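You operate a simulated robot arm through the tools that you are given. There is no shell and no other tool. Be economical: measure what you need, move in short steps, check, and stop when the job is done.

You run a simulated two-armed robot. Do the job below in one go: nothing can be reset, and whatever is moved stays where it is left.

JOB
Fit the grey cord end into the cord rail, then hold the rail and tighten its nut.
Fine: the cords are in the cord drawer; it ends shut. Where these are worked on the way, their far stop is far enough and under half their travel is too little: cord drawer.

It is judged by the outcome, as a careful person would: the job done as asked, and still so three seconds after it is handed in. It fails if anything else is knocked over, pushed out of place, dropped, spilled or broken.

ROBOT AND FRAMES
Two 7-joint arms with two-finger parallel grippers on one trunk, on a base that drives. Base frame: it is fixed to the floor where the robot stands at the start and does not move with it; the origin is under the middle of the robot, x ahead of it, y to its left, z up; the surface under the hand at the start is at about z = 0.85. Units: m, degrees, N and s.
The left shoulder is at the start at [0.07, 0.163, 1.245], the right one opposite. With the tool pointing down near the work surface each hand reaches from about 0.38 to 0.88 m from the robot's upright axis, wherever it stands, measured 20 degrees to its own side. Places, roughly: clamp bore [0.7, -0.3, 0.9]; cord drawer [0.9, -0.2, 0.7]; rail wing nut [0.7, -0.3, 0.9]. Payload 3.43 kg a hand.
The tool frame of a hand sits at the grasp point between the pads (the TCP): z along the fingers, y along the line on which they close. The tips reach 0.034 m beyond it. The gripper opens to 0.128 m. The fingers are 0.024 m wide and 0.012 m thick; the gripper's body (0.048 by 0.13 m) begins 0.096 m behind the TCP.
Orientation is that of the tool frame in the base frame, as [roll, pitch, yaw] about the fixed x, y, z axes, in that order (R = Rz(yaw) Ry(pitch) Rx(roll)). With the fingers straight down and closing along the base's y, the tool's x points along the base's -x, its y along +y and its z along -z.

CONTROLS
- The arms move only by the tool step_arm. It takes "left_plan", "right_plan" or both (then of equal length, played together; a hand with none holds still); each is a list of rows, each a list of 2 entries, a list of its own where there are three numbers: the shift along the base's x, y, z in m, then the turn, a rotation vector about the base's x, y, z in degrees. In form: [[[dx, dy, dz], [ax, ay, az]], ...]. A call has 1 to 8 rows; each row is the pose to reach, as a shift and turn from the pose commanded when the call began. "left_claw" and "right_claw" are, for a hand that has rows, the gripper command, from -1 (fully open) to 1 (shut), values between in proportion, set as the call begins (left out, the last holds). Rows are played at 5 a second. More than 0.05 m and 8.6 degrees between two rows, or a gripper value outside its range, and nothing of the call is played. A pose out of reach is approached as far as the arm can. The call stops where the force on the tool passes 40 N (or 10 N more than at its start, if that is more) or the arm is blocked; 0.2 s more then pass. Each finger travels about 0.153 m/s and halts on what it meets, pressing with about 22 N; the grip force reading is that of the motor and also rises with nothing between the fingers. The clock runs only during rows and for 0.2 s after the last one: add rows that repeat a pose to give the fingers time. The reply holds the time, the measured pose of the TCP, the force on the tool along the base axes, the opening and the grip force, in the units named above and with some noise, with the torque about the TCP (base axes, N m) and any sound that the robot's microphone picked up.
- Cameras (640 x 400 px; columns grow to the right, rows downward): "scene" is now at [0.1371, -0.0134, 1.475]; the picture's right is [-0.13, -0.99, 0.00], its down [-0.54, 0.07, -0.84] and it looks along [0.83, -0.11, -0.54] (base axes); focal length 281 px, centre (320, 200). "left" rides on the left gripper at [0.076, 0.011, -0.16] in its tool frame; the picture's right is [-0.15, 0.99, 0.00], its down [-0.88, -0.13, -0.46] and it looks along [-0.45, -0.07, 0.89] (tool axes); focal length 234 px, centre (320, 200). "right" rides on the right gripper at [0.076, -0.011, -0.16] in its tool frame; the picture's right is [0.15, 0.99, 0.00], its down [-0.88, 0.13, -0.46] and it looks along [-0.45, 0.07, 0.89] (tool axes); focal length 234 px, centre (320, 200).
- get_image(camera): a new picture of that camera. No time passes.
- move_column(by): slides the trunk up (or, below 0, down) by that many m; the arms and the scene camera ride with it, the base frame stays. It gives what a move gives, with no picture.
- steer(legs): drives the robot by 1 to 6 legs, each [ahead, left, turn to the left] in m, m and degrees, along the robot's own axes; the way and the turn of a leg run together, so that a leg with both is an arc; at most 1.5 m and 180 degrees a leg. The arms and the cameras ride along, it lands a little off, and it stops where it bumps. It gives what a move gives.
- pan_tilt(pan, tilt): turns the head with the scene camera to pan (to the left, within 86 degrees either way) and tilt (down, from -29 to 69), counted from straight ahead of the robot. It gives what a move gives.
- locate(camera, pixels): there is no depth. For up to 12 entries [column, row, z] of the newest picture of that camera ("zoom" is the newest enlarged one), the place [x, y] in the base frame at which the ray of that pixel passes the height z, good to about 0.002 m. No time passes.
- zoom(camera, box): a new picture of the part [left, top, right, bottom] of that camera's present view, enlarged. No time passes.
- job_done(): hands the job in; it is judged then, once.

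Go step by step. Measure first, check grasps and placings, and put right what went wrong. The budget is 80 turns and 62 pictures, counting those below and the enlarged ones. Unless the task says otherwise, let go and move clear before handing in, and close with one line.

The tools are called by a JSON object that holds its "name" and its "arguments". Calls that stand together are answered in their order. step_arm: Moves the arms, as the interface text tells. Its arguments: {"type":"object","properties":{"left_plan":{"type":"array"},"left_claw":{"type":"number"},"right_plan":{"type":"array"},"right_claw":{"type":"number"}},"required":[]} The other tools are called the same way: move_column (by) slides the trunk up or down; steer (legs) drives the base; pan_tilt (pan, tilt) turns the head that bears the scene camera; get_image (camera) takes a picture; locate (camera, pixels) gives the place at which the rays of pixels pass given heights; zoom (camera, box) takes an enlarged picture of a part of a camera's view; job_done () hands the job in.

At the start:

```text
time_s: 0.0
left_ee_pos: [0.5399, 0.1241, 1.2569]
left_orientation: [-180.0, 0.1, 180.0]
left_contact_force: [-0.3, -0.5, 0.1]
left_ft_torque: [-0.02, 0.02, 0.0]
left_finger_gap: 0.1278
left_grip_force: 0.1
right_ee_pos: [0.4699, -0.3217, 1.2166]
right_orientation: [-180.0, 0.1, 180.0]
right_contact_force: [-1.4, 0.2, -0.2]
right_ft_torque: [0.0, -0.01, -0.01]
right_finger_gap: 0.128
right_grip_force: 0.1
trunk travel left (down, up): [-0.725, 0.215]
robot x, y, heading: [-0.0009, 0.0004, 0.2]
head pan, tilt: [-7.5, 33.0]
```

scene: 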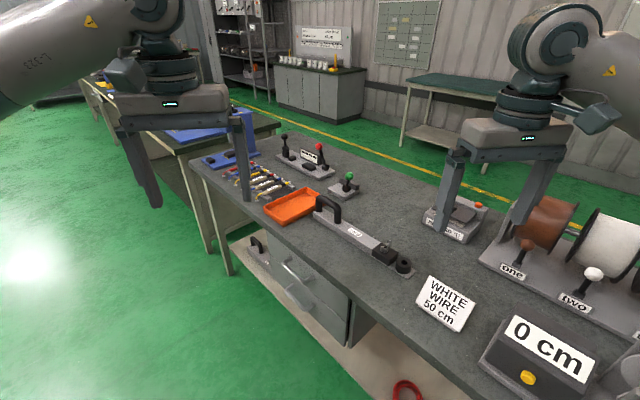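
right: 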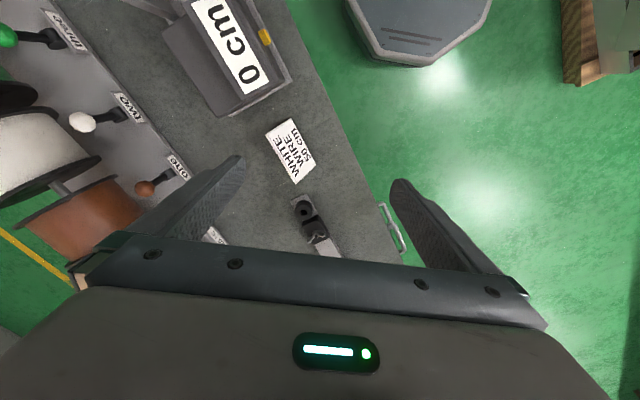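
left: 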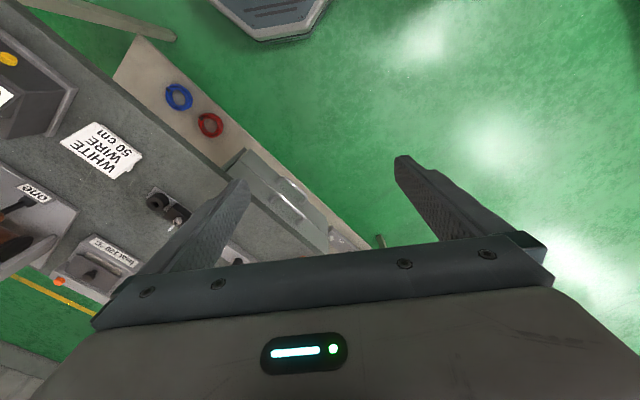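

The scene shows the rail (handle at about (328,208), clamp block at about (385,252)) and the drawer cabinet under the bench (about (300,280)). I'll look closer at both.

{"name": "zoom", "arguments": {"camera": "scene", "box": [290, 180, 450, 280]}}

{"name": "zoom", "arguments": {"camera": "scene", "box": [230, 220, 390, 350]}}

{"name": "locate", "arguments": {"camera": "scene", "pixels": [[328, 215, 0.87], [385, 255, 0.87], [404, 265, 0.87], [200, 180, 0.85], [480, 392, 0.85], [413, 276, 0.85]]}}

```text
4.00 times, centred on (370, 230) of scene
```

zoom: 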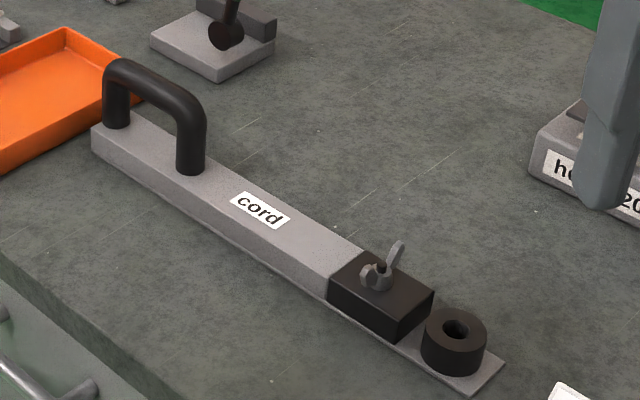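

```text
3.08 times, centred on (310, 285) of scene
```

zoom: 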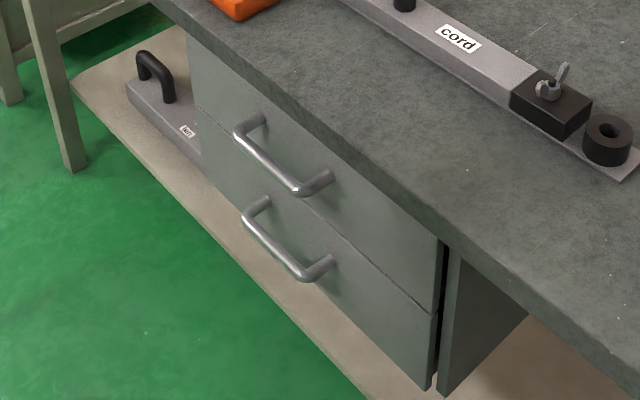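

```text
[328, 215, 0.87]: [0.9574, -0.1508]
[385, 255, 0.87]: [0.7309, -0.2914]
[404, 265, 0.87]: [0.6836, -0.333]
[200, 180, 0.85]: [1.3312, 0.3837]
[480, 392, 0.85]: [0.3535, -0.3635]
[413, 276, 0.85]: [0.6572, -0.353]
```

The bench edge runs from (1.33,0.38) to (0.35,-0.36), so the bench front faces me at about -53°. The cabinet has two drawers, and the rail has a wing nut and an upright bore. I'll drive to stand in front of the cabinet, facing it.

{"name": "steer", "arguments": {"legs": [[0.3, 0.4, 0], [0, 0, -53]]}}

{"name": "pan_tilt", "arguments": {"pan": 0, "tilt": 50}}

{"name": "get_image", "arguments": {"camera": "scene"}}

```text
time_s: 5.3
left_ee_pos: [0.7217, 0.0286, 1.256]
left_orientation: [-180.0, -0.1, 126.1]
left_contact_force: [-0.1, -0.6, -0.2]
left_ft_torque: [0.0, 0.04, 0.01]
left_finger_gap: 0.1279
left_grip_force: 0.1
right_ee_pos: [0.3191, -0.1782, 1.2161]
right_orientation: [180.0, 0.0, 126.1]
right_contact_force: [-0.9, -0.3, -0.4]
right_ft_torque: [-0.04, 0.01, 0.01]
right_finger_gap: 0.128
right_grip_force: 0.1
trunk travel left (down, up): [-0.725, 0.215]
robot x, y, heading: [0.3019, 0.3925, -54.1]
head pan, tilt: [-7.5, 33.0]
```

```text
time_s: 6.1
left_ee_pos: [0.7219, 0.0292, 1.2583]
left_orientation: [-180.0, 0.1, 126.2]
left_contact_force: [-0.3, -0.6, 0.4]
left_ft_torque: [0.01, 0.04, 0.03]
left_finger_gap: 0.1278
left_grip_force: 0.2
right_ee_pos: [0.3184, -0.1772, 1.2175]
right_orientation: [-180.0, 0.0, 126.2]
right_contact_force: [0.1, 0.6, 0.4]
right_ft_torque: [0.02, 0.04, 0.01]
right_finger_gap: 0.1278
right_grip_force: 0.1
trunk travel left (down, up): [-0.725, 0.215]
robot x, y, heading: [0.3015, 0.3922, -53.8]
head pan, tilt: [0.0, 50.0]
```

```text
56 pictures are left
```

scene: 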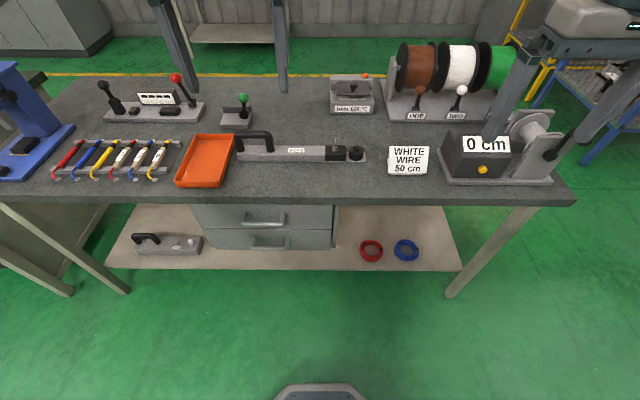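

Now I face the bench squarely, and the drawers are at (265,215) and (268,242). I'll zoom in on the drawers and the rail.

{"name": "zoom", "arguments": {"camera": "scene", "box": [120, 180, 360, 270]}}

{"name": "zoom", "arguments": {"camera": "scene", "box": [220, 110, 380, 190]}}

{"name": "locate", "arguments": {"camera": "scene", "pixels": [[265, 222, 0.72], [265, 222, 0.68], [268, 248, 0.6], [355, 150, 0.87], [334, 146, 0.89], [255, 135, 0.91], [192, 204, 0.81], [335, 204, 0.81], [320, 200, 0.85]]}}

```text
2.67 times, centred on (240, 225) of scene
```

zoom: 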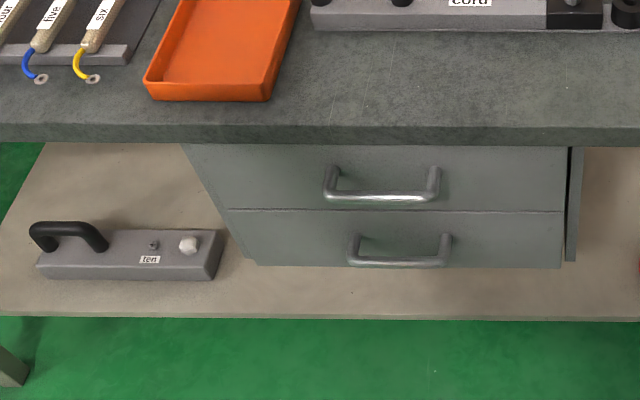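

```text
4.00 times, centred on (300, 150) of scene
```

zoom: 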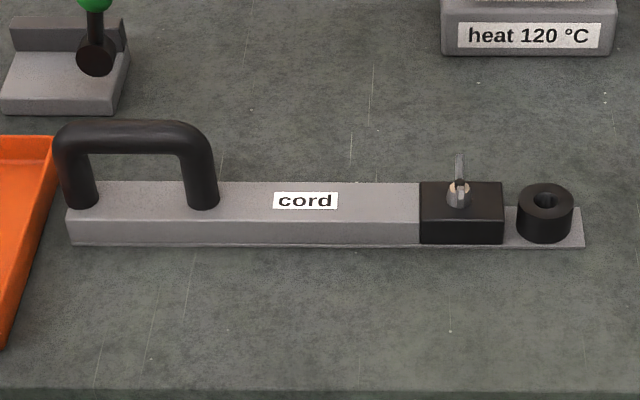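

```text
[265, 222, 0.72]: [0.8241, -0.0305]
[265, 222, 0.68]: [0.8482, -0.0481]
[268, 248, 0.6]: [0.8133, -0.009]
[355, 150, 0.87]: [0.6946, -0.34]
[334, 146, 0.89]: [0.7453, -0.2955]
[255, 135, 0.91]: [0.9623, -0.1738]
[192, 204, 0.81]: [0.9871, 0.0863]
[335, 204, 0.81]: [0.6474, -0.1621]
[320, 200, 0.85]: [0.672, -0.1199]
```

The rail lies parallel to the edge, with the bore at about (0.695,-0.340) and the wing nut at about (0.745,-0.295). I'll back off and lower the trunk to see the drawer fronts level-on.

{"name": "steer", "arguments": {"legs": [[-0.33, 0, 0]]}}

{"name": "move_column", "arguments": {"by": -0.45}}

{"name": "pan_tilt", "arguments": {"pan": 0, "tilt": 20}}

{"name": "get_image", "arguments": {"camera": "scene"}}

```text
time_s: 7.8
left_ee_pos: [0.5993, 0.1954, 1.26]
left_orientation: [-179.9, 0.4, 126.1]
left_contact_force: [-0.7, 1.0, 0.2]
left_ft_torque: [-0.12, -0.06, 0.02]
left_finger_gap: 0.1281
left_grip_force: 0.0
right_ee_pos: [0.1965, -0.0103, 1.221]
right_orientation: [180.0, 0.3, 126.2]
right_contact_force: [-0.6, 0.2, 0.5]
right_ft_torque: [-0.09, -0.11, 0.0]
right_finger_gap: 0.1278
right_grip_force: 0.1
trunk travel left (down, up): [-0.725, 0.215]
robot x, y, heading: [0.1837, 0.5539, -54.0]
head pan, tilt: [0.0, 50.0]
stopped in leg 1: the robot was blocked; the commanded pose is now the measured one
```

```text
refused: -0.45 is not a number from -0.4 to 0.4
```

```text
time_s: 8.7
left_ee_pos: [0.6042, 0.1884, 1.2542]
left_orientation: [-179.9, -0.1, 126.1]
left_contact_force: [-0.9, -1.0, 0.5]
left_ft_torque: [0.01, 0.0, -0.03]
left_finger_gap: 0.1279
left_grip_force: 0.0
right_ee_pos: [0.2028, -0.0187, 1.2159]
right_orientation: [-180.0, -0.1, 126.1]
right_contact_force: [0.7, 0.2, -0.7]
right_ft_torque: [0.0, 0.0, -0.02]
right_finger_gap: 0.1278
right_grip_force: 0.0
trunk travel left (down, up): [-0.725, 0.215]
robot x, y, heading: [0.1849, 0.5504, -54.2]
head pan, tilt: [0.0, 20.0]
```

```text
53 pictures are left
```

scene: 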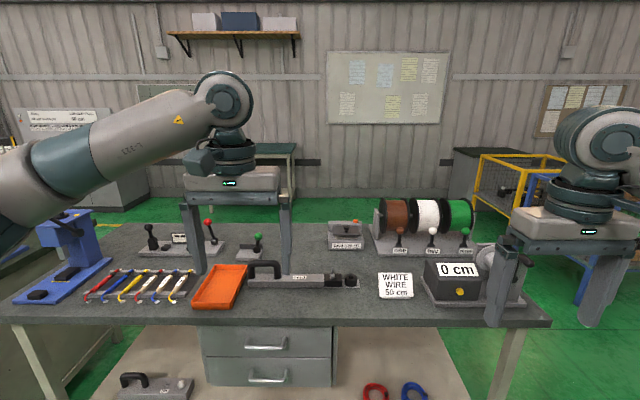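

The drive back stopped about 0.2 m in, on something behind me, so I'll reverse no further. There is room here: the hands are clear of the edge, so I'll lower the trunk now.

{"name": "move_column", "arguments": {"by": -0.4}}

{"name": "get_image", "arguments": {"camera": "scene"}}

```text
time_s: 12.6
left_ee_pos: [0.6043, 0.1884, 0.8563]
left_orientation: [180.0, -0.1, 126.1]
left_contact_force: [-0.2, -1.0, -0.1]
left_ft_torque: [-0.02, -0.01, 0.0]
left_finger_gap: 0.1279
left_grip_force: 0.0
right_ee_pos: [0.2021, -0.0173, 0.8162]
right_orientation: [-179.9, 0.0, 126.1]
right_contact_force: [-0.4, -0.5, 0.5]
right_ft_torque: [0.02, -0.01, 0.01]
right_finger_gap: 0.1279
right_grip_force: 0.0
trunk travel left (down, up): [-0.325, 0.615]
robot x, y, heading: [0.1868, 0.5519, -53.8]
head pan, tilt: [0.0, 20.0]
```

```text
52 pictures are left
```

scene: 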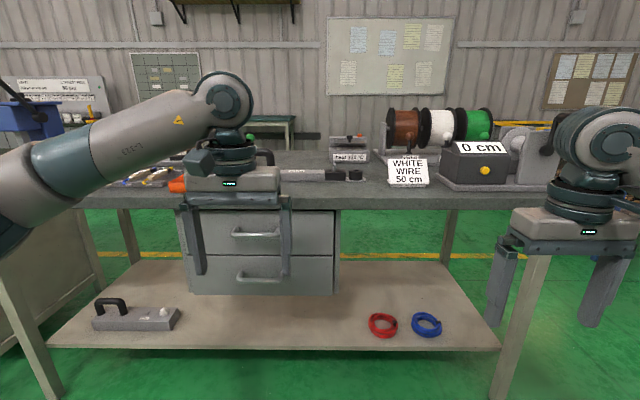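

{"name": "locate", "arguments": {"camera": "scene", "pixels": [[255, 235, 0.76], [255, 235, 0.74], [255, 235, 0.72], [255, 235, 0.7], [258, 279, 0.62], [258, 279, 0.6], [258, 279, 0.58], [340, 205, 0.8], [233, 235, 0.72], [279, 235, 0.72]]}}

{"name": "zoom", "arguments": {"camera": "scene", "box": [170, 190, 350, 300]}}

```text
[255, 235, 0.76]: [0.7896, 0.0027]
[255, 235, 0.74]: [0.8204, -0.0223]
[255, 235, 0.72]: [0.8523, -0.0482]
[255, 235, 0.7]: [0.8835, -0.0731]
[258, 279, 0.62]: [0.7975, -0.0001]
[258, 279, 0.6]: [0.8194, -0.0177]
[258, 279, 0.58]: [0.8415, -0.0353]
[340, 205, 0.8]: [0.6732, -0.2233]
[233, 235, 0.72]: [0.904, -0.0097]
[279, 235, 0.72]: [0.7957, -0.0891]
```

```text
3.56 times, centred on (260, 245) of scene
```

zoom: 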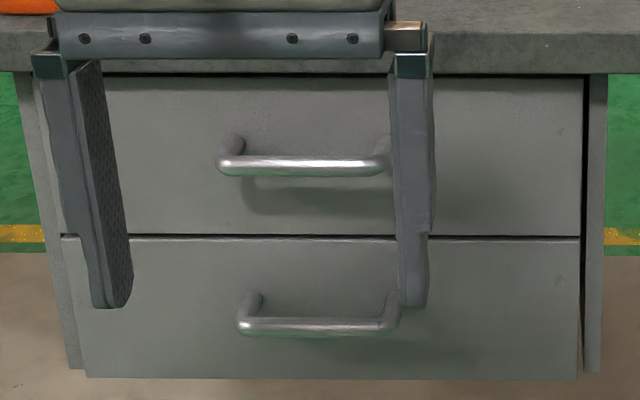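

Combining both views puts the upper handle bar at about (0.813,-0.016,0.745), level with the bench edge; that is the cord drawer (z of about 0.7). I'll turn the left hand to point forward with its fingers closing vertically.

{"name": "step_arm", "arguments": {"left_plan": [[[0, 0, 0], [-6.05, 0.94, 4.33]], [[0, 0, 0], [-12.1, 1.88, 8.66]], [[0, 0, 0], [-18.15, 2.81, 12.99]], [[0, 0, 0], [-24.2, 3.75, 17.32]], [[0, 0, 0], [-30.25, 4.69, 21.65]], [[0, 0, 0], [-36.3, 5.63, 25.98]], [[0, 0, 0], [-42.35, 6.56, 30.3]], [[0, 0, 0], [-48.4, 7.5, 34.6]]], "left_claw": -0.2}}

{"name": "step_arm", "arguments": {"left_plan": [[[0, 0, 0], [-6.05, 0.94, 4.33]], [[0, 0, 0], [-12.1, 1.88, 8.66]], [[0, 0, -0.02], [-18.15, 2.81, 12.99]], [[0, 0, -0.04], [-24.2, 3.75, 17.32]], [[0, 0, -0.06], [-30.25, 4.69, 21.65]], [[0, 0, -0.08], [-36.3, 5.63, 25.98]], [[0, 0, -0.1], [-42.35, 6.56, 30.3]], [[0, 0, -0.111], [-48.4, 7.5, 34.6]]]}}

{"name": "get_image", "arguments": {"camera": "scene"}}

{"name": "get_image", "arguments": {"camera": "left"}}

```text
time_s: 14.4
left_ee_pos: [0.6043, 0.1893, 0.8558]
left_orientation: [-134.9, 19.5, 171.2]
left_contact_force: [-0.3, 0.4, 0.9]
left_ft_torque: [0.01, 0.0, 0.03]
left_finger_gap: 0.077
left_grip_force: 0.0
right_ee_pos: [0.2016, -0.0175, 0.8165]
right_orientation: [180.0, -0.1, 126.0]
right_contact_force: [-0.4, 0.2, 0.6]
right_ft_torque: [0.0, 0.01, 0.01]
right_finger_gap: 0.1282
right_grip_force: 0.0
trunk travel left (down, up): [-0.325, 0.615]
robot x, y, heading: [0.1851, 0.5537, -53.9]
head pan, tilt: [0.0, 20.0]
```

```text
time_s: 16.2
left_ee_pos: [0.5794, 0.1225, 0.7734]
left_orientation: [-106.7, 7.3, -158.7]
left_contact_force: [0.3, 0.1, -0.3]
left_ft_torque: [0.0, -0.03, 0.08]
left_finger_gap: 0.077
left_grip_force: 0.0
left hand out of reach, approached as far as the arm can: row 3, 4, 5, 6, 7, 8
right_ee_pos: [0.1993, -0.0204, 0.8145]
right_orientation: [179.8, -0.2, 126.0]
right_contact_force: [-0.2, -0.4, -0.1]
right_ft_torque: [0.1, -0.12, 0.02]
right_finger_gap: 0.1277
right_grip_force: 0.1
trunk travel left (down, up): [-0.325, 0.615]
robot x, y, heading: [0.1819, 0.5494, -54.2]
head pan, tilt: [0.0, 20.0]
```

```text
50 pictures are left
```

scene: 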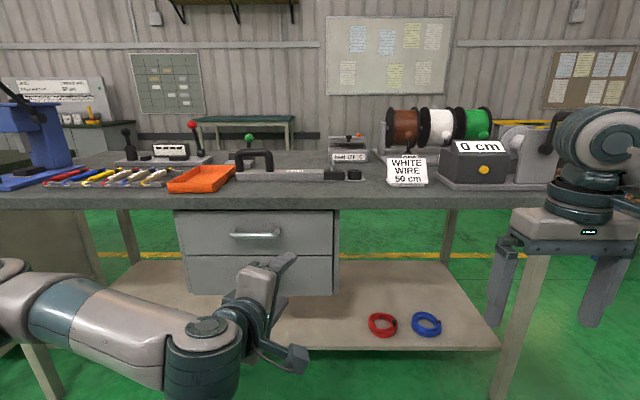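

```text
49 pictures are left
```

left: 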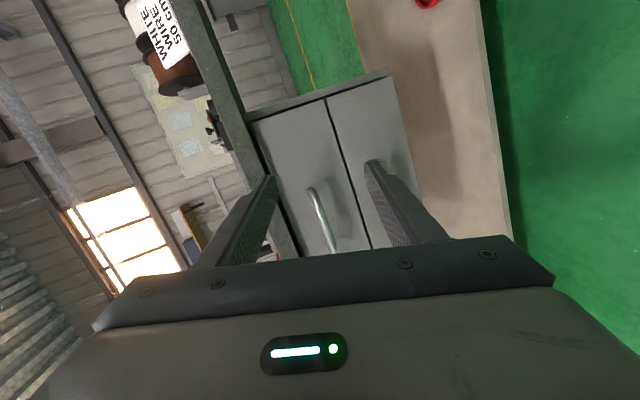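

The hand is folded too close to the body to finish the turn. Moving it forward should let it straighten.

{"name": "step_arm", "arguments": {"left_plan": [[[0.033, -0.026, 0], [0, 0, 0]], [[0.066, -0.053, 0], [0, 0, 0]], [[0.1, -0.08, 0], [0, 0, 0]], [[0.133, -0.106, 0], [0, 0, 0]], [[0.133, -0.106, 0], [0, 0, 0]]]}}

{"name": "get_image", "arguments": {"camera": "scene"}}

{"name": "get_image", "arguments": {"camera": "left"}}

```text
time_s: 17.4
left_ee_pos: [0.7146, 0.0172, 0.7736]
left_orientation: [-106.9, 7.0, -158.6]
left_contact_force: [-0.1, -0.7, -0.5]
left_ft_torque: [-0.01, 0.0, -0.01]
left_finger_gap: 0.0768
left_grip_force: 0.1
right_ee_pos: [0.2015, -0.0179, 0.8162]
right_orientation: [180.0, -0.1, 126.0]
right_contact_force: [0.5, 0.4, -0.5]
right_ft_torque: [-0.01, -0.01, 0.01]
right_finger_gap: 0.1279
right_grip_force: 0.1
trunk travel left (down, up): [-0.325, 0.615]
robot x, y, heading: [0.1845, 0.5508, -53.8]
head pan, tilt: [0.0, 20.0]
```

```text
48 pictures are left
```

scene: 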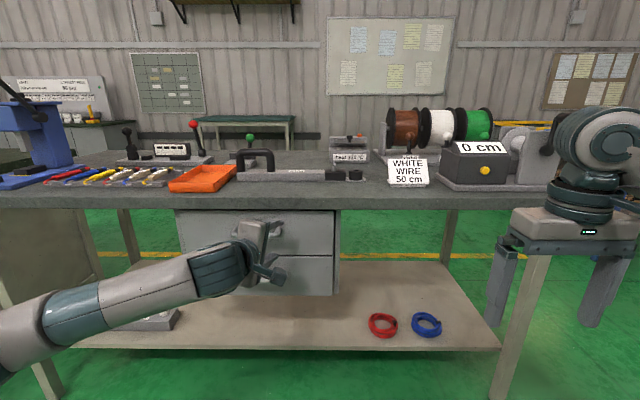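

```text
47 pictures are left
```

left: 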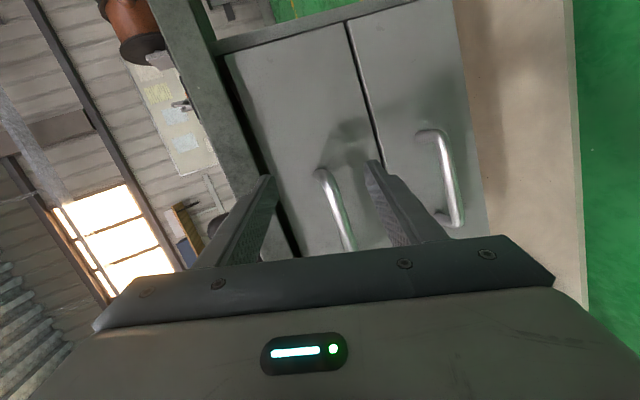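

It's reachable here. I'll finish the last 22° or so of turn and line up with the bar.

{"name": "step_arm", "arguments": {"left_plan": [[[0.01, 0.015, -0.008], [-6.05, 0.94, 4.33]], [[0.022, 0.03, -0.016], [-12.1, 1.88, 8.66]], [[0.035, 0.0495, -0.0286], [-18.15, 2.81, 12.99]], [[0.035, 0.0495, -0.0286], [-18.15, 2.81, 12.99]]], "left_claw": 0.1}}

{"name": "get_image", "arguments": {"camera": "left"}}

```text
time_s: 18.4
left_ee_pos: [0.7137, 0.0178, 0.7736]
left_orientation: [-107.0, 7.0, -158.6]
left_contact_force: [1.0, 0.0, 0.1]
left_ft_torque: [-0.04, 0.0, -0.03]
left_finger_gap: 0.0576
left_grip_force: 0.0
left hand out of reach, approached as far as the arm can: row 1, 2, 3, 4
right_ee_pos: [0.2008, -0.0168, 0.8167]
right_orientation: [180.0, -0.1, 126.1]
right_contact_force: [-0.2, -0.2, 0.0]
right_ft_torque: [0.01, 0.02, -0.02]
right_finger_gap: 0.1279
right_grip_force: 0.1
trunk travel left (down, up): [-0.325, 0.615]
robot x, y, heading: [0.1846, 0.5528, -53.9]
head pan, tilt: [0.0, 20.0]
```

```text
46 pictures are left
```

left: 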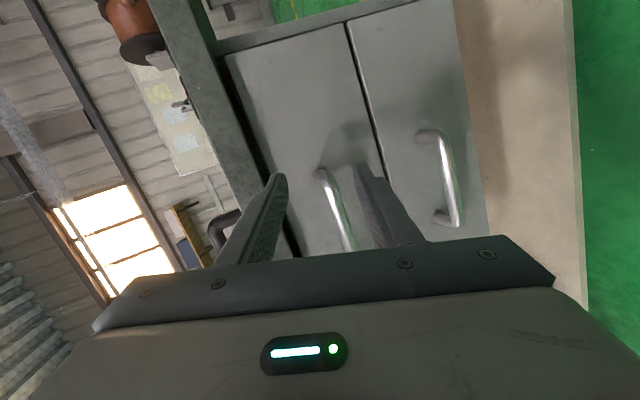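

The wrist is at a joint limit, but the present pose (fingers forward, 17° down, about 11° off the bar) is good enough for a round bar. I'll translate only, to just in front of the bar.

{"name": "step_arm", "arguments": {"left_plan": [[[0.036, 0.0135, -0.005], [0, 0, 0]], [[0.072, 0.027, -0.009], [0, 0, 0]], [[0.072, 0.027, -0.009], [0, 0, 0]]]}}

{"name": "get_image", "arguments": {"camera": "left"}}

{"name": "zoom", "arguments": {"camera": "scene", "box": [180, 190, 340, 300]}}

```text
time_s: 19.2
left_ee_pos: [0.7863, 0.0465, 0.7657]
left_orientation: [-106.9, 7.0, -158.7]
left_contact_force: [0.9, -0.4, -0.2]
left_ft_torque: [0.03, 0.01, 0.0]
left_finger_gap: 0.0578
left_grip_force: 0.0
right_ee_pos: [0.2008, -0.0187, 0.816]
right_orientation: [180.0, -0.1, 126.0]
right_contact_force: [0.6, -0.2, -0.1]
right_ft_torque: [0.01, 0.06, -0.01]
right_finger_gap: 0.128
right_grip_force: 0.1
trunk travel left (down, up): [-0.325, 0.615]
robot x, y, heading: [0.1817, 0.5536, -54.0]
head pan, tilt: [0.0, 20.0]
```

```text
45 pictures are left
```

left: 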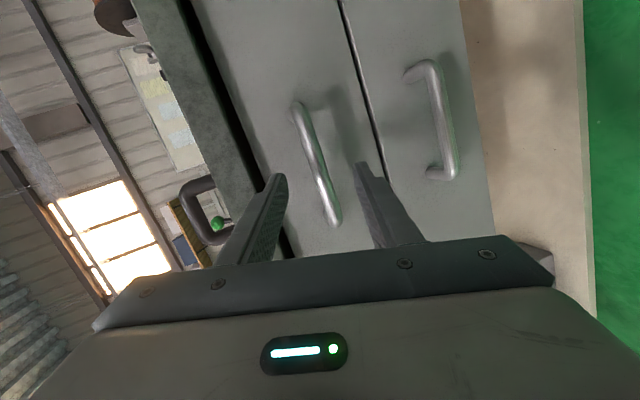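

```text
3.64 times, centred on (260, 245) of scene
```

zoom: 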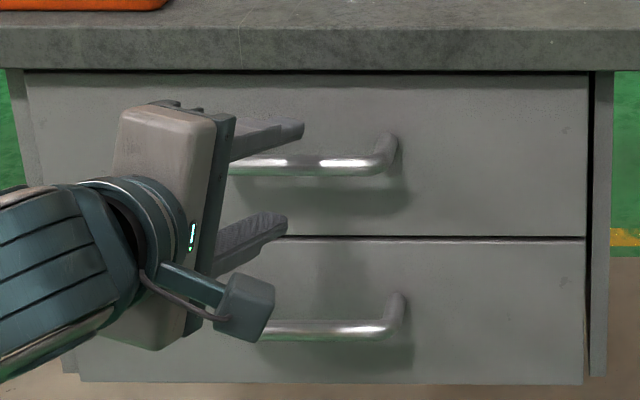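

The fingers straddle the bar (left image, bar at (318,170)). I'll advance along the tool axis and close.

{"name": "step_arm", "arguments": {"left_plan": [[[0.012, -0.028, -0.01], [0, 0, 0]], [[0.023, -0.053, -0.018], [0, 0, 0]]]}}

{"name": "step_arm", "arguments": {"left_plan": [[[0, 0, 0], [0, 0, 0]], [[0, 0, 0], [0, 0, 0]], [[0, 0, 0], [0, 0, 0]]], "left_claw": 1}}

{"name": "get_image", "arguments": {"camera": "left"}}

```text
time_s: 19.8
left_ee_pos: [0.8072, -0.0045, 0.7469]
left_orientation: [-106.8, 6.9, -158.7]
left_contact_force: [-9.1, 16.6, 1.3]
left_ft_torque: [-0.55, -0.31, 0.03]
left_finger_gap: 0.0555
left_grip_force: 0.0
right_ee_pos: [0.2014, -0.0143, 0.8178]
right_orientation: [179.9, 0.0, 126.1]
right_contact_force: [-0.1, -0.1, 0.0]
right_ft_torque: [-0.04, -0.01, 0.0]
right_finger_gap: 0.1281
right_grip_force: 0.1
trunk travel left (down, up): [-0.325, 0.615]
robot x, y, heading: [0.1864, 0.5551, -54.0]
head pan, tilt: [0.0, 20.0]
```

```text
time_s: 20.6
left_ee_pos: [0.8081, -0.0059, 0.7496]
left_orientation: [-106.5, 7.1, -158.6]
left_contact_force: [1.1, -1.1, 19.2]
left_ft_torque: [-0.77, 1.08, 0.55]
left_finger_gap: 0.0203
left_grip_force: 44.8
right_ee_pos: [0.2006, -0.0158, 0.8178]
right_orientation: [180.0, 0.0, 126.1]
right_contact_force: [0.6, 0.5, 0.0]
right_ft_torque: [0.03, 0.0, -0.01]
right_finger_gap: 0.1282
right_grip_force: 0.1
trunk travel left (down, up): [-0.325, 0.615]
robot x, y, heading: [0.1853, 0.5506, -53.9]
head pan, tilt: [0.0, 20.0]
```

```text
43 pictures are left
```

left: 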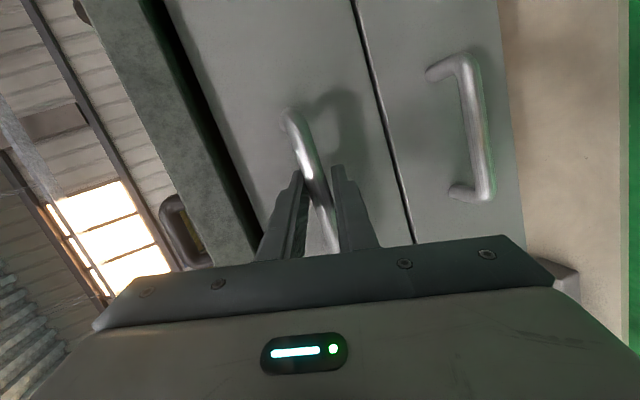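

The bar is gripped (gap 0.020). Pulling straight out.

{"name": "step_arm", "arguments": {"left_plan": [[[-0.018, 0.024, -0.002], [0, 0, 0]], [[-0.036, 0.048, -0.003], [0, 0, 0]], [[-0.054, 0.072, -0.003], [0, 0, 0]], [[-0.073, 0.096, -0.003], [0, 0, 0]], [[-0.091, 0.12, -0.003], [0, 0, 0]], [[-0.109, 0.143, -0.003], [0, 0, 0]], [[-0.127, 0.167, -0.003], [0, 0, 0]], [[-0.145, 0.191, -0.003], [0, 0, 0]]]}}

{"name": "pan_tilt", "arguments": {"pan": 5, "tilt": 40}}

{"name": "get_image", "arguments": {"camera": "scene"}}

```text
time_s: 21.2
left_ee_pos: [0.7729, 0.0428, 0.7494]
left_orientation: [-105.8, 6.9, -158.5]
left_contact_force: [1.4, -0.2, 10.7]
left_ft_torque: [-1.07, 1.23, -0.85]
left_finger_gap: 0.0201
left_grip_force: 45.3
right_ee_pos: [0.2012, -0.0175, 0.8153]
right_orientation: [-179.9, -0.1, 126.1]
right_contact_force: [-0.3, 0.2, -0.9]
right_ft_torque: [0.02, 0.05, 0.0]
right_finger_gap: 0.1283
right_grip_force: 0.1
trunk travel left (down, up): [-0.325, 0.615]
robot x, y, heading: [0.1851, 0.5522, -53.6]
head pan, tilt: [0.0, 20.0]
stopped in row 3 (left hand): the force on the tool passed its limit at 41 N (the readings are from after the stop); the commanded pose is now the measured one
```

```text
time_s: 22.1
left_ee_pos: [0.7729, 0.0437, 0.7485]
left_orientation: [-106.0, 7.1, -158.5]
left_contact_force: [1.5, -1.6, 19.7]
left_ft_torque: [-1.05, 1.21, -0.68]
left_finger_gap: 0.02
left_grip_force: 45.1
right_ee_pos: [0.2022, -0.0162, 0.818]
right_orientation: [180.0, 0.0, 126.1]
right_contact_force: [-0.8, 0.4, -0.3]
right_ft_torque: [0.06, -0.01, 0.0]
right_finger_gap: 0.1279
right_grip_force: 0.1
trunk travel left (down, up): [-0.325, 0.615]
robot x, y, heading: [0.1832, 0.5491, -53.9]
head pan, tilt: [5.0, 40.0]
```

```text
42 pictures are left
```

scene: 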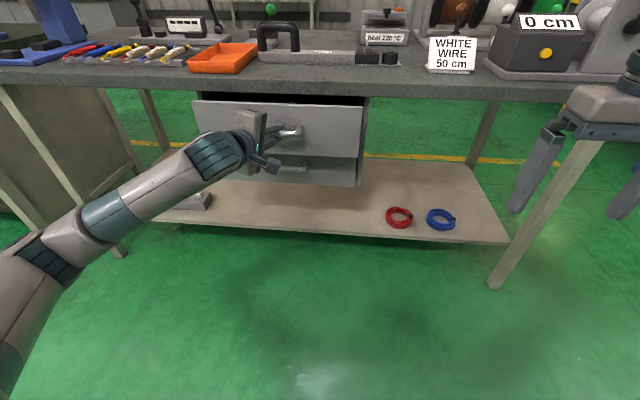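

The drawer came out about 6 cm, then the force limit tripped. I'm pressing down with about 19 N, so I'll ease up a little and pull slower.

{"name": "step_arm", "arguments": {"left_plan": [[[-0.004, 0.005, 0.003], [0, 0, 0]], [[-0.012, 0.016, 0.004], [0, 0, 0]], [[-0.02, 0.027, 0.004], [0, 0, 0]], [[-0.028, 0.038, 0.004], [0, 0, 0]], [[-0.036, 0.048, 0.004], [0, 0, 0]], [[-0.044, 0.058, 0.004], [0, 0, 0]], [[-0.052, 0.069, 0.004], [0, 0, 0]], [[-0.06, 0.08, 0.004], [0, 0, 0]]]}}

```text
time_s: 23.9
left_ee_pos: [0.7156, 0.1237, 0.7487]
left_orientation: [-106.5, 7.0, -158.8]
left_contact_force: [-6.3, -2.7, 1.4]
left_ft_torque: [-0.49, 0.77, 1.27]
left_finger_gap: 0.0203
left_grip_force: 45.2
left hand out of reach, approached as far as the arm can: row 8
right_ee_pos: [0.2003, -0.0164, 0.817]
right_orientation: [-179.9, -0.1, 126.1]
right_contact_force: [0.9, -0.4, -1.3]
right_ft_torque: [0.0, -0.03, -0.02]
right_finger_gap: 0.1279
right_grip_force: 0.0
trunk travel left (down, up): [-0.325, 0.615]
robot x, y, heading: [0.1869, 0.554, -54.2]
head pan, tilt: [5.0, 40.0]
```

{"name": "get_image", "arguments": {"camera": "scene"}}

{"name": "zoom", "arguments": {"camera": "scene", "box": [190, 70, 390, 200]}}

```text
41 pictures are left
```

scene: 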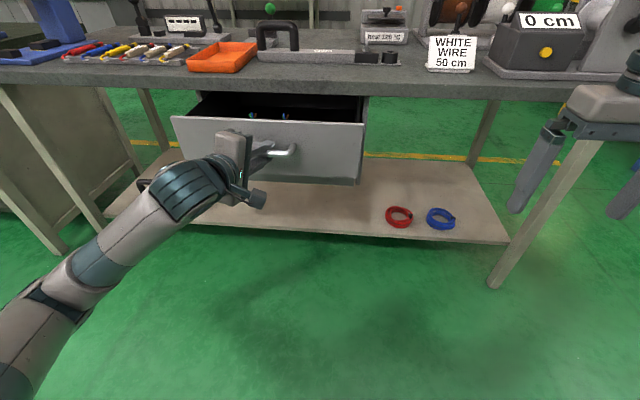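

```text
3.08 times, centred on (290, 135) of scene
```

zoom: 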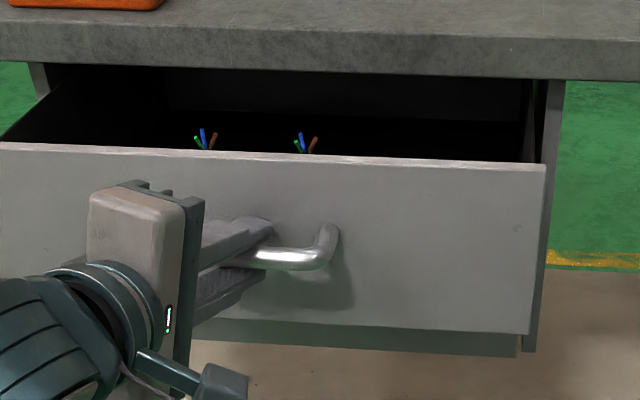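

There are cord ends with blue/green/brown cores standing in the drawer. The arm is at its fold limit, so I'll let the wrist pitch down around the bar while pulling on.

{"name": "step_arm", "arguments": {"left_plan": [[[0, 0, 0], [3.2, 2.4, 0]], [[-0.006, 0.008, 0], [6.5, 4.7, 0]], [[-0.012, 0.016, 0], [9.7, 7.1, 0]], [[-0.02, 0.026, 0], [12.9, 9.5, 0]], [[-0.028, 0.036, 0], [16.1, 11.8, 0]], [[-0.036, 0.047, 0], [19.4, 14.2, 0]], [[-0.044, 0.058, 0], [22.6, 16.5, 0]], [[-0.052, 0.069, 0], [25.8, 18.9, 0]]]}}

{"name": "get_image", "arguments": {"camera": "scene"}}

```text
time_s: 25.7
left_ee_pos: [0.6658, 0.1955, 0.7502]
left_orientation: [-137.1, -1.6, -159.8]
left_contact_force: [-5.8, -6.0, 15.3]
left_ft_torque: [-0.53, 0.5, 0.77]
left_finger_gap: 0.0199
left_grip_force: 45.0
right_ee_pos: [0.1998, -0.0159, 0.8172]
right_orientation: [179.8, 0.0, 126.1]
right_contact_force: [0.8, -0.6, 0.1]
right_ft_torque: [0.0, -0.03, -0.01]
right_finger_gap: 0.1281
right_grip_force: 0.1
trunk travel left (down, up): [-0.325, 0.615]
robot x, y, heading: [0.1863, 0.5514, -53.9]
head pan, tilt: [5.0, 40.0]
```

```text
39 pictures are left
```

scene: 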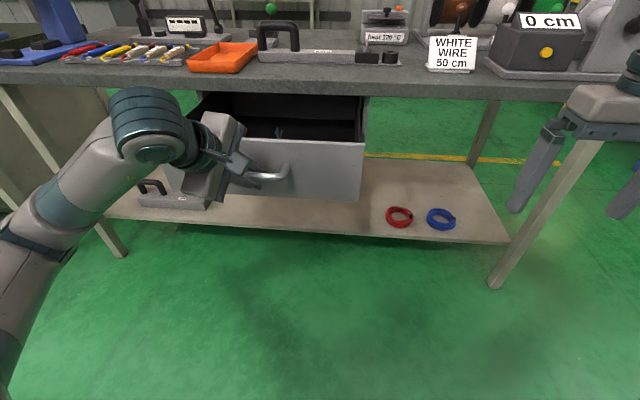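

That works: it is out about 0.245 m. I'll keep pulling gently to find the stop.

{"name": "step_arm", "arguments": {"left_plan": [[[-0.006, 0.008, 0], [0, 0, 0]], [[-0.012, 0.016, 0], [1.6, 1.2, 0]], [[-0.018, 0.024, 0], [3.2, 2.4, 0]], [[-0.025, 0.032, 0], [4.8, 3.5, 0]], [[-0.031, 0.041, 0], [6.5, 4.7, 0]], [[-0.038, 0.05, 0], [8.1, 5.9, 0]], [[-0.044, 0.058, 0], [9.7, 7.1, 0]], [[-0.05, 0.067, 0], [11.3, 8.3, 0]]]}}

{"name": "get_image", "arguments": {"camera": "scene"}}

```text
time_s: 27.5
left_ee_pos: [0.6157, 0.2647, 0.7471]
left_orientation: [-150.7, -5.5, -159.0]
left_contact_force: [16.4, 11.9, 21.2]
left_ft_torque: [-0.17, 0.13, 1.29]
left_finger_gap: 0.02
left_grip_force: 44.8
right_ee_pos: [0.2024, -0.0154, 0.8173]
right_orientation: [-179.9, -0.1, 126.1]
right_contact_force: [0.6, -0.1, -0.6]
right_ft_torque: [-0.02, -0.02, 0.0]
right_finger_gap: 0.128
right_grip_force: 0.0
trunk travel left (down, up): [-0.325, 0.615]
robot x, y, heading: [0.1828, 0.5467, -53.9]
head pan, tilt: [5.0, 40.0]
```

```text
38 pictures are left
```

scene: 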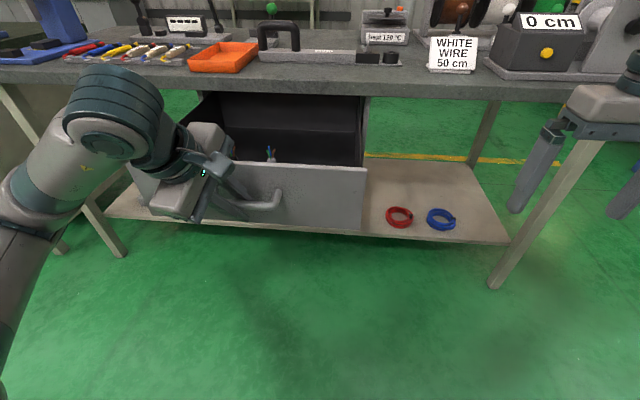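

The drawer is out about 0.33 m, clearly most of its travel. I'll release the handle and back off along the tool axis.

{"name": "step_arm", "arguments": {"left_plan": [[[0, 0, 0], [0, 0, 0]], [[0, 0, 0], [0, 0, 0]], [[-0.004, 0.018, 0.032], [0, 0, 0]], [[-0.008, 0.037, 0.065], [0, 0, 0]], [[-0.012, 0.055, 0.1], [0, 0, 0]], [[-0.012, 0.055, 0.14], [0, 0, 0]]], "left_claw": 0}}

{"name": "move_column", "arguments": {"by": 0.35}}

{"name": "pan_tilt", "arguments": {"pan": 5, "tilt": 58}}

{"name": "get_image", "arguments": {"camera": "scene"}}

```text
time_s: 28.9
left_ee_pos: [0.6017, 0.3179, 0.8915]
left_orientation: [-150.5, -5.5, -159.1]
left_contact_force: [0.0, -0.3, -0.6]
left_ft_torque: [0.02, -0.06, 0.01]
left_finger_gap: 0.0643
left_grip_force: 0.0
right_ee_pos: [0.2012, -0.0171, 0.8158]
right_orientation: [-179.9, -0.1, 126.1]
right_contact_force: [0.0, 0.1, -0.6]
right_ft_torque: [0.0, -0.01, 0.0]
right_finger_gap: 0.128
right_grip_force: 0.0
trunk travel left (down, up): [-0.325, 0.615]
robot x, y, heading: [0.1842, 0.5525, -53.9]
head pan, tilt: [5.0, 40.0]
```

```text
time_s: 32.3
left_ee_pos: [0.6028, 0.3159, 1.2394]
left_orientation: [-150.6, -5.5, -159.1]
left_contact_force: [-0.4, -0.8, -0.6]
left_ft_torque: [-0.01, -0.02, 0.0]
left_finger_gap: 0.0644
left_grip_force: 0.1
right_ee_pos: [0.201, -0.0168, 1.1669]
right_orientation: [180.0, -0.1, 126.1]
right_contact_force: [-0.2, 0.8, -0.3]
right_ft_torque: [0.01, -0.02, -0.04]
right_finger_gap: 0.1279
right_grip_force: 0.0
trunk travel left (down, up): [-0.675, 0.265]
robot x, y, heading: [0.1852, 0.553, -54.0]
head pan, tilt: [5.0, 40.0]
```

```text
time_s: 33.1
left_ee_pos: [0.6021, 0.3158, 1.2412]
left_orientation: [-150.6, -5.6, -159.1]
left_contact_force: [0.3, -0.1, 0.2]
left_ft_torque: [0.02, 0.04, 0.0]
left_finger_gap: 0.064
left_grip_force: 0.1
right_ee_pos: [0.2011, -0.017, 1.1673]
right_orientation: [-180.0, -0.1, 126.1]
right_contact_force: [0.2, 0.2, 0.3]
right_ft_torque: [-0.02, 0.0, 0.03]
right_finger_gap: 0.1281
right_grip_force: 0.0
trunk travel left (down, up): [-0.675, 0.265]
robot x, y, heading: [0.1851, 0.5518, -53.7]
head pan, tilt: [5.0, 58.0]
```

```text
37 pictures are left
```

scene: 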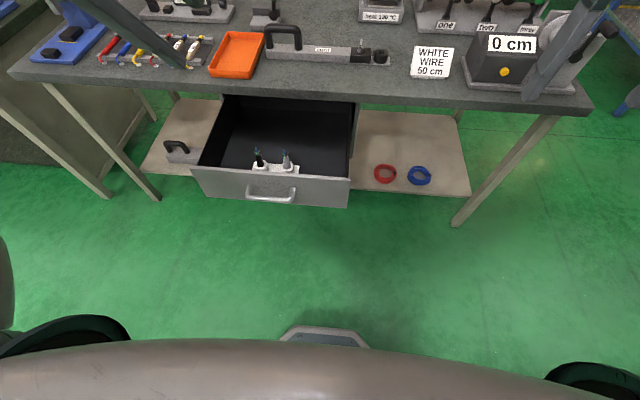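

{"name": "zoom", "arguments": {"camera": "scene", "box": [230, 135, 320, 195]}}

{"name": "locate", "arguments": {"camera": "scene", "pixels": [[287, 165, 0.7], [287, 155, 0.74], [287, 172, 0.66], [260, 166, 0.7], [270, 186, 0.745], [330, 90, 0.85]]}}

```text
6.67 times, centred on (275, 165) of scene
```

zoom: 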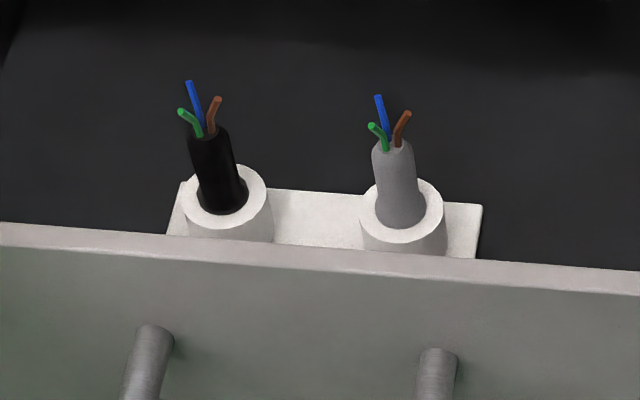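

```text
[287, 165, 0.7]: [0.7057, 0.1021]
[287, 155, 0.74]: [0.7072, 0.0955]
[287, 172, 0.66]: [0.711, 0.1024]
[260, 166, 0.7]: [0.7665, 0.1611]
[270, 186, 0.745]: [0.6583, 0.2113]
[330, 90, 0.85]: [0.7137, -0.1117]
```

The grey cord stands upright in a holder at about (0.707,0.10), wires up, next to the black one. I'll strafe left so the right hand is in front of it, then look with the right camera.

{"name": "steer", "arguments": {"legs": [[0, 0.28, 0]]}}

{"name": "get_image", "arguments": {"camera": "right"}}

{"name": "get_image", "arguments": {"camera": "scene"}}

```text
time_s: 34.4
left_ee_pos: [0.6784, 0.3815, 1.2393]
left_orientation: [-150.6, -5.7, -152.1]
left_contact_force: [-0.2, 0.1, 0.1]
left_ft_torque: [-0.05, 0.07, -0.02]
left_finger_gap: 0.0639
left_grip_force: 0.1
right_ee_pos: [0.3227, 0.0014, 1.1665]
right_orientation: [-179.9, -0.1, 133.1]
right_contact_force: [0.2, 0.5, 0.3]
right_ft_torque: [-0.04, 0.08, 0.0]
right_finger_gap: 0.128
right_grip_force: 0.0
trunk travel left (down, up): [-0.675, 0.265]
robot x, y, heading: [0.2332, 0.5639, -47.1]
head pan, tilt: [5.0, 58.0]
stopped in leg 1: the robot was blocked; the commanded pose is now the measured one
```

```text
35 pictures are left
```

right: 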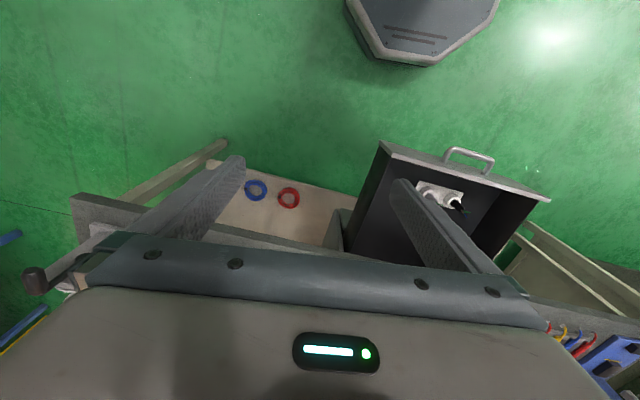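

```text
34 pictures are left
```

scene: 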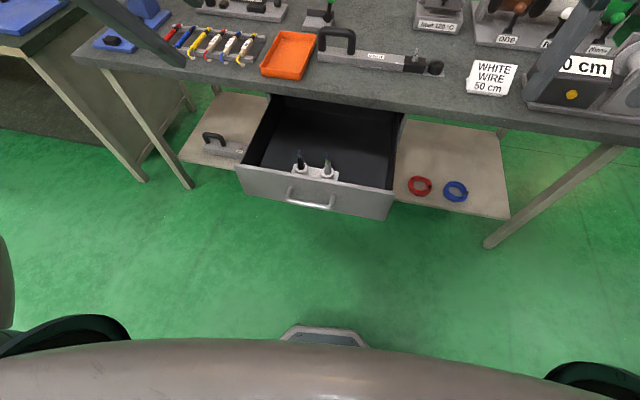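

I was blocked again by something behind me and got skewed to -47°. I'll go ahead slightly to clear it, then turn left so the cord lies on the right hand's side.

{"name": "steer", "arguments": {"legs": [[0.06, 0, 0], [0, 0, 13]]}}

{"name": "pan_tilt", "arguments": {"pan": -10, "tilt": 58}}

{"name": "zoom", "arguments": {"camera": "scene", "box": [220, 80, 420, 220]}}

```text
time_s: 36.1
left_ee_pos: [0.7468, 0.4382, 1.2402]
left_orientation: [-150.5, -5.6, -139.4]
left_contact_force: [-0.5, 0.5, 0.2]
left_ft_torque: [0.01, 0.04, 0.02]
left_finger_gap: 0.064
left_grip_force: 0.0
right_ee_pos: [0.4835, -0.0098, 1.1663]
right_orientation: [-180.0, -0.1, 145.9]
right_contact_force: [0.3, -1.2, -0.3]
right_ft_torque: [-0.01, -0.01, -0.01]
right_finger_gap: 0.128
right_grip_force: 0.2
trunk travel left (down, up): [-0.675, 0.265]
robot x, y, heading: [0.2757, 0.5166, -34.0]
head pan, tilt: [5.0, 58.0]
```

```text
time_s: 36.9
left_ee_pos: [0.7465, 0.4388, 1.2405]
left_orientation: [-150.5, -5.5, -139.4]
left_contact_force: [0.1, 0.3, -0.3]
left_ft_torque: [0.0, 0.0, 0.0]
left_finger_gap: 0.0643
left_grip_force: 0.0
right_ee_pos: [0.4842, -0.0102, 1.1657]
right_orientation: [179.9, 0.0, 145.8]
right_contact_force: [-0.1, 0.8, -1.0]
right_ft_torque: [-0.02, 0.0, 0.01]
right_finger_gap: 0.1281
right_grip_force: 0.0
trunk travel left (down, up): [-0.675, 0.265]
robot x, y, heading: [0.2768, 0.52, -34.1]
head pan, tilt: [-10.0, 58.0]
```

```text
2.86 times, centred on (320, 150) of scene
```

zoom: 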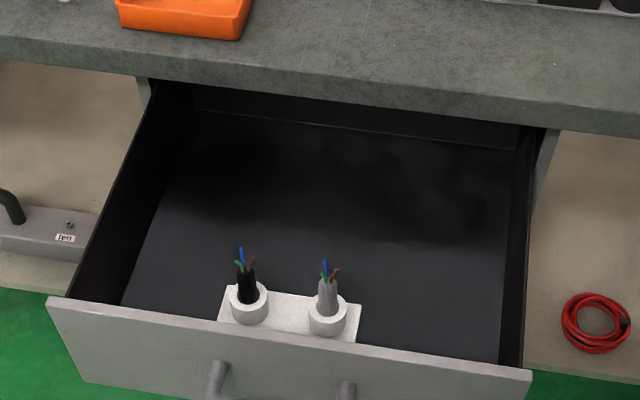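

{"name": "locate", "arguments": {"camera": "zoom", "pixels": [[328, 281, 0.74], [328, 281, 0.7], [328, 281, 0.66], [328, 308, 0.7], [328, 308, 0.66], [328, 308, 0.62], [250, 296, 0.66], [524, 376, 0.78], [60, 302, 0.78]]}}

{"name": "get_image", "arguments": {"camera": "right"}}

```text
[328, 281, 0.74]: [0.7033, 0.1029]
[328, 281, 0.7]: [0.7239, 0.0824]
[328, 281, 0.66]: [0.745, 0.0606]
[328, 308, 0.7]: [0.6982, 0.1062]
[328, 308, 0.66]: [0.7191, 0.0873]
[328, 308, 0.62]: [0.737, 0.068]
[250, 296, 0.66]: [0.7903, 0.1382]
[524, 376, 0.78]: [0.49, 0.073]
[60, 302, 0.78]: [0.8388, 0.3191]
```

```text
32 pictures are left
```

right: 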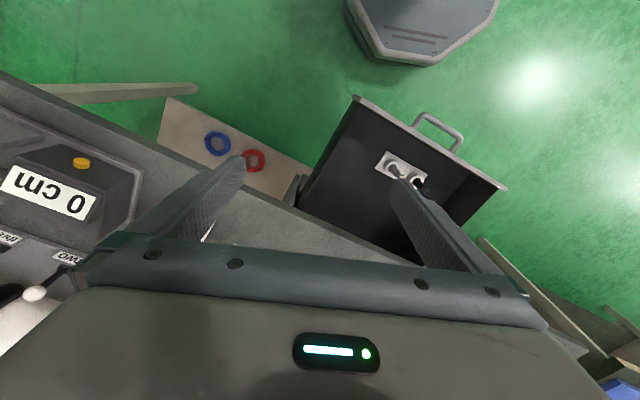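

{"name": "zoom", "arguments": {"camera": "right", "box": [360, 135, 440, 195]}}

```text
6.67 times, centred on (400, 165) of right
```

zoom: 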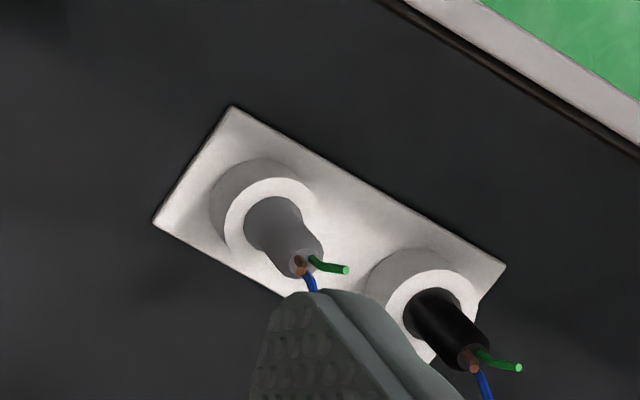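

{"name": "locate", "arguments": {"camera": "zoom", "pixels": [[302, 262, 0.74], [302, 262, 0.7], [302, 262, 0.66], [271, 224, 0.7], [271, 224, 0.66], [271, 224, 0.62], [433, 307, 0.66]]}}

```text
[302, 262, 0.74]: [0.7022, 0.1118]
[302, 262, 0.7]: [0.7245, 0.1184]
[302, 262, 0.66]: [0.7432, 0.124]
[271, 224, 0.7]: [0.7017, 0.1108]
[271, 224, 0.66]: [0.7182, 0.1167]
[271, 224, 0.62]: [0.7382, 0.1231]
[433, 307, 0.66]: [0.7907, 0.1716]
```

Triangulating the scene and right views puts the grey cord at (0.696,0.110), holder top z≈0.707, cord body top z≈0.753, with the black cord about 0.09 m away. I'll move the right hand above it with fingers closing across the drawer depth, then lower the trunk.

{"name": "step_arm", "arguments": {"right_plan": [[[0.0265, 0.015, 0], [0, 0, 8.5]], [[0.053, 0.03, 0], [0, 0, 17]], [[0.0795, 0.045, 0], [0, 0, 25.5]], [[0.106, 0.06, 0], [0, 0, 34]], [[0.1325, 0.075, 0], [0, 0, 42.5]], [[0.159, 0.09, 0], [0, 0, 51]], [[0.1855, 0.105, 0], [0, 0, 59.5]], [[0.212, 0.12, 0], [0, 0, 68]]], "right_claw": -0.1}}

{"name": "move_column", "arguments": {"by": -0.25}}

{"name": "get_image", "arguments": {"camera": "right"}}

```text
time_s: 38.7
left_ee_pos: [0.7493, 0.4391, 1.2388]
left_orientation: [-150.6, -5.6, -139.4]
left_contact_force: [0.1, -0.1, 0.3]
left_ft_torque: [0.01, 0.02, -0.03]
left_finger_gap: 0.0639
left_grip_force: 0.1
right_ee_pos: [0.6934, 0.1095, 1.1658]
right_orientation: [-180.0, -0.2, -146.1]
right_contact_force: [-0.6, 0.0, -0.1]
right_ft_torque: [-0.01, 0.03, -0.02]
right_finger_gap: 0.0703
right_grip_force: 0.0
trunk travel left (down, up): [-0.675, 0.265]
robot x, y, heading: [0.2778, 0.5209, -33.8]
head pan, tilt: [-10.0, 58.0]
```

```text
time_s: 41.3
left_ee_pos: [0.7458, 0.4393, 0.9898]
left_orientation: [-150.5, -5.5, -139.2]
left_contact_force: [-0.4, 0.1, 0.7]
left_ft_torque: [-0.03, 0.0, 0.0]
left_finger_gap: 0.0642
left_grip_force: 0.0
right_ee_pos: [0.6922, 0.1105, 0.9153]
right_orientation: [-180.0, -0.2, -146.3]
right_contact_force: [0.1, 0.5, -0.3]
right_ft_torque: [0.01, 0.02, -0.01]
right_finger_gap: 0.0706
right_grip_force: 0.0
trunk travel left (down, up): [-0.425, 0.515]
robot x, y, heading: [0.2768, 0.5188, -33.9]
head pan, tilt: [-10.0, 58.0]
```

```text
30 pictures are left
```

right: 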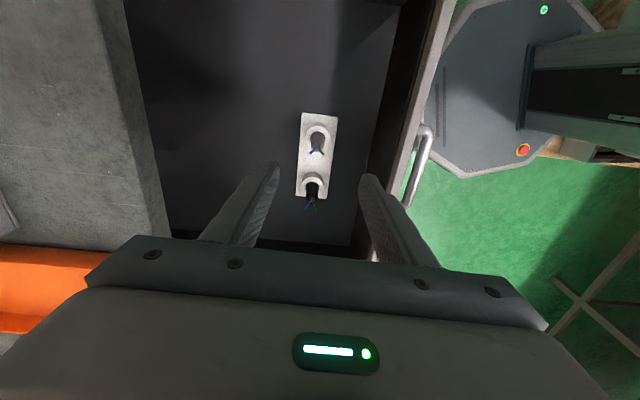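

The grey cord at (318,140) lies where a point straight below the TCP at z≈0.745 should project. Checking precisely with a zoom.

{"name": "zoom", "arguments": {"camera": "right", "box": [280, 110, 360, 160]}}

```text
8.00 times, centred on (320, 135) of right
```

zoom: 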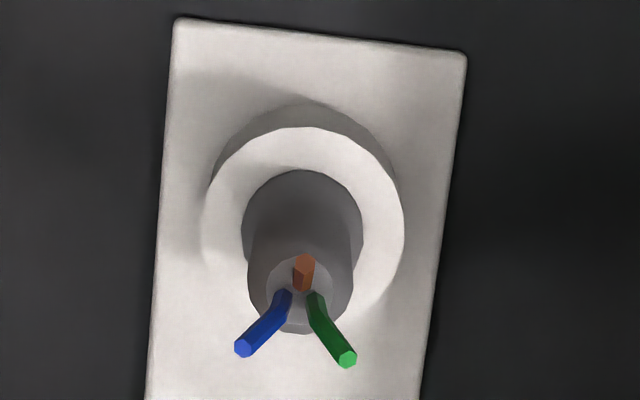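

{"name": "locate", "arguments": {"camera": "zoom", "pixels": [[303, 228, 0.7075], [299, 283, 0.753], [299, 283, 0.745], [203, 228, 0.7075], [403, 228, 0.7075], [247, 283, 0.753], [352, 283, 0.753]]}}

```text
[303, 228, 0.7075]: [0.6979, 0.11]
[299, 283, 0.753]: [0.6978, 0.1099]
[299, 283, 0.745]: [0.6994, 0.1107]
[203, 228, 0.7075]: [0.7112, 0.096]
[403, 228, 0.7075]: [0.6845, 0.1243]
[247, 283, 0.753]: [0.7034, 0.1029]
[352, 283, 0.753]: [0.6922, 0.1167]
```

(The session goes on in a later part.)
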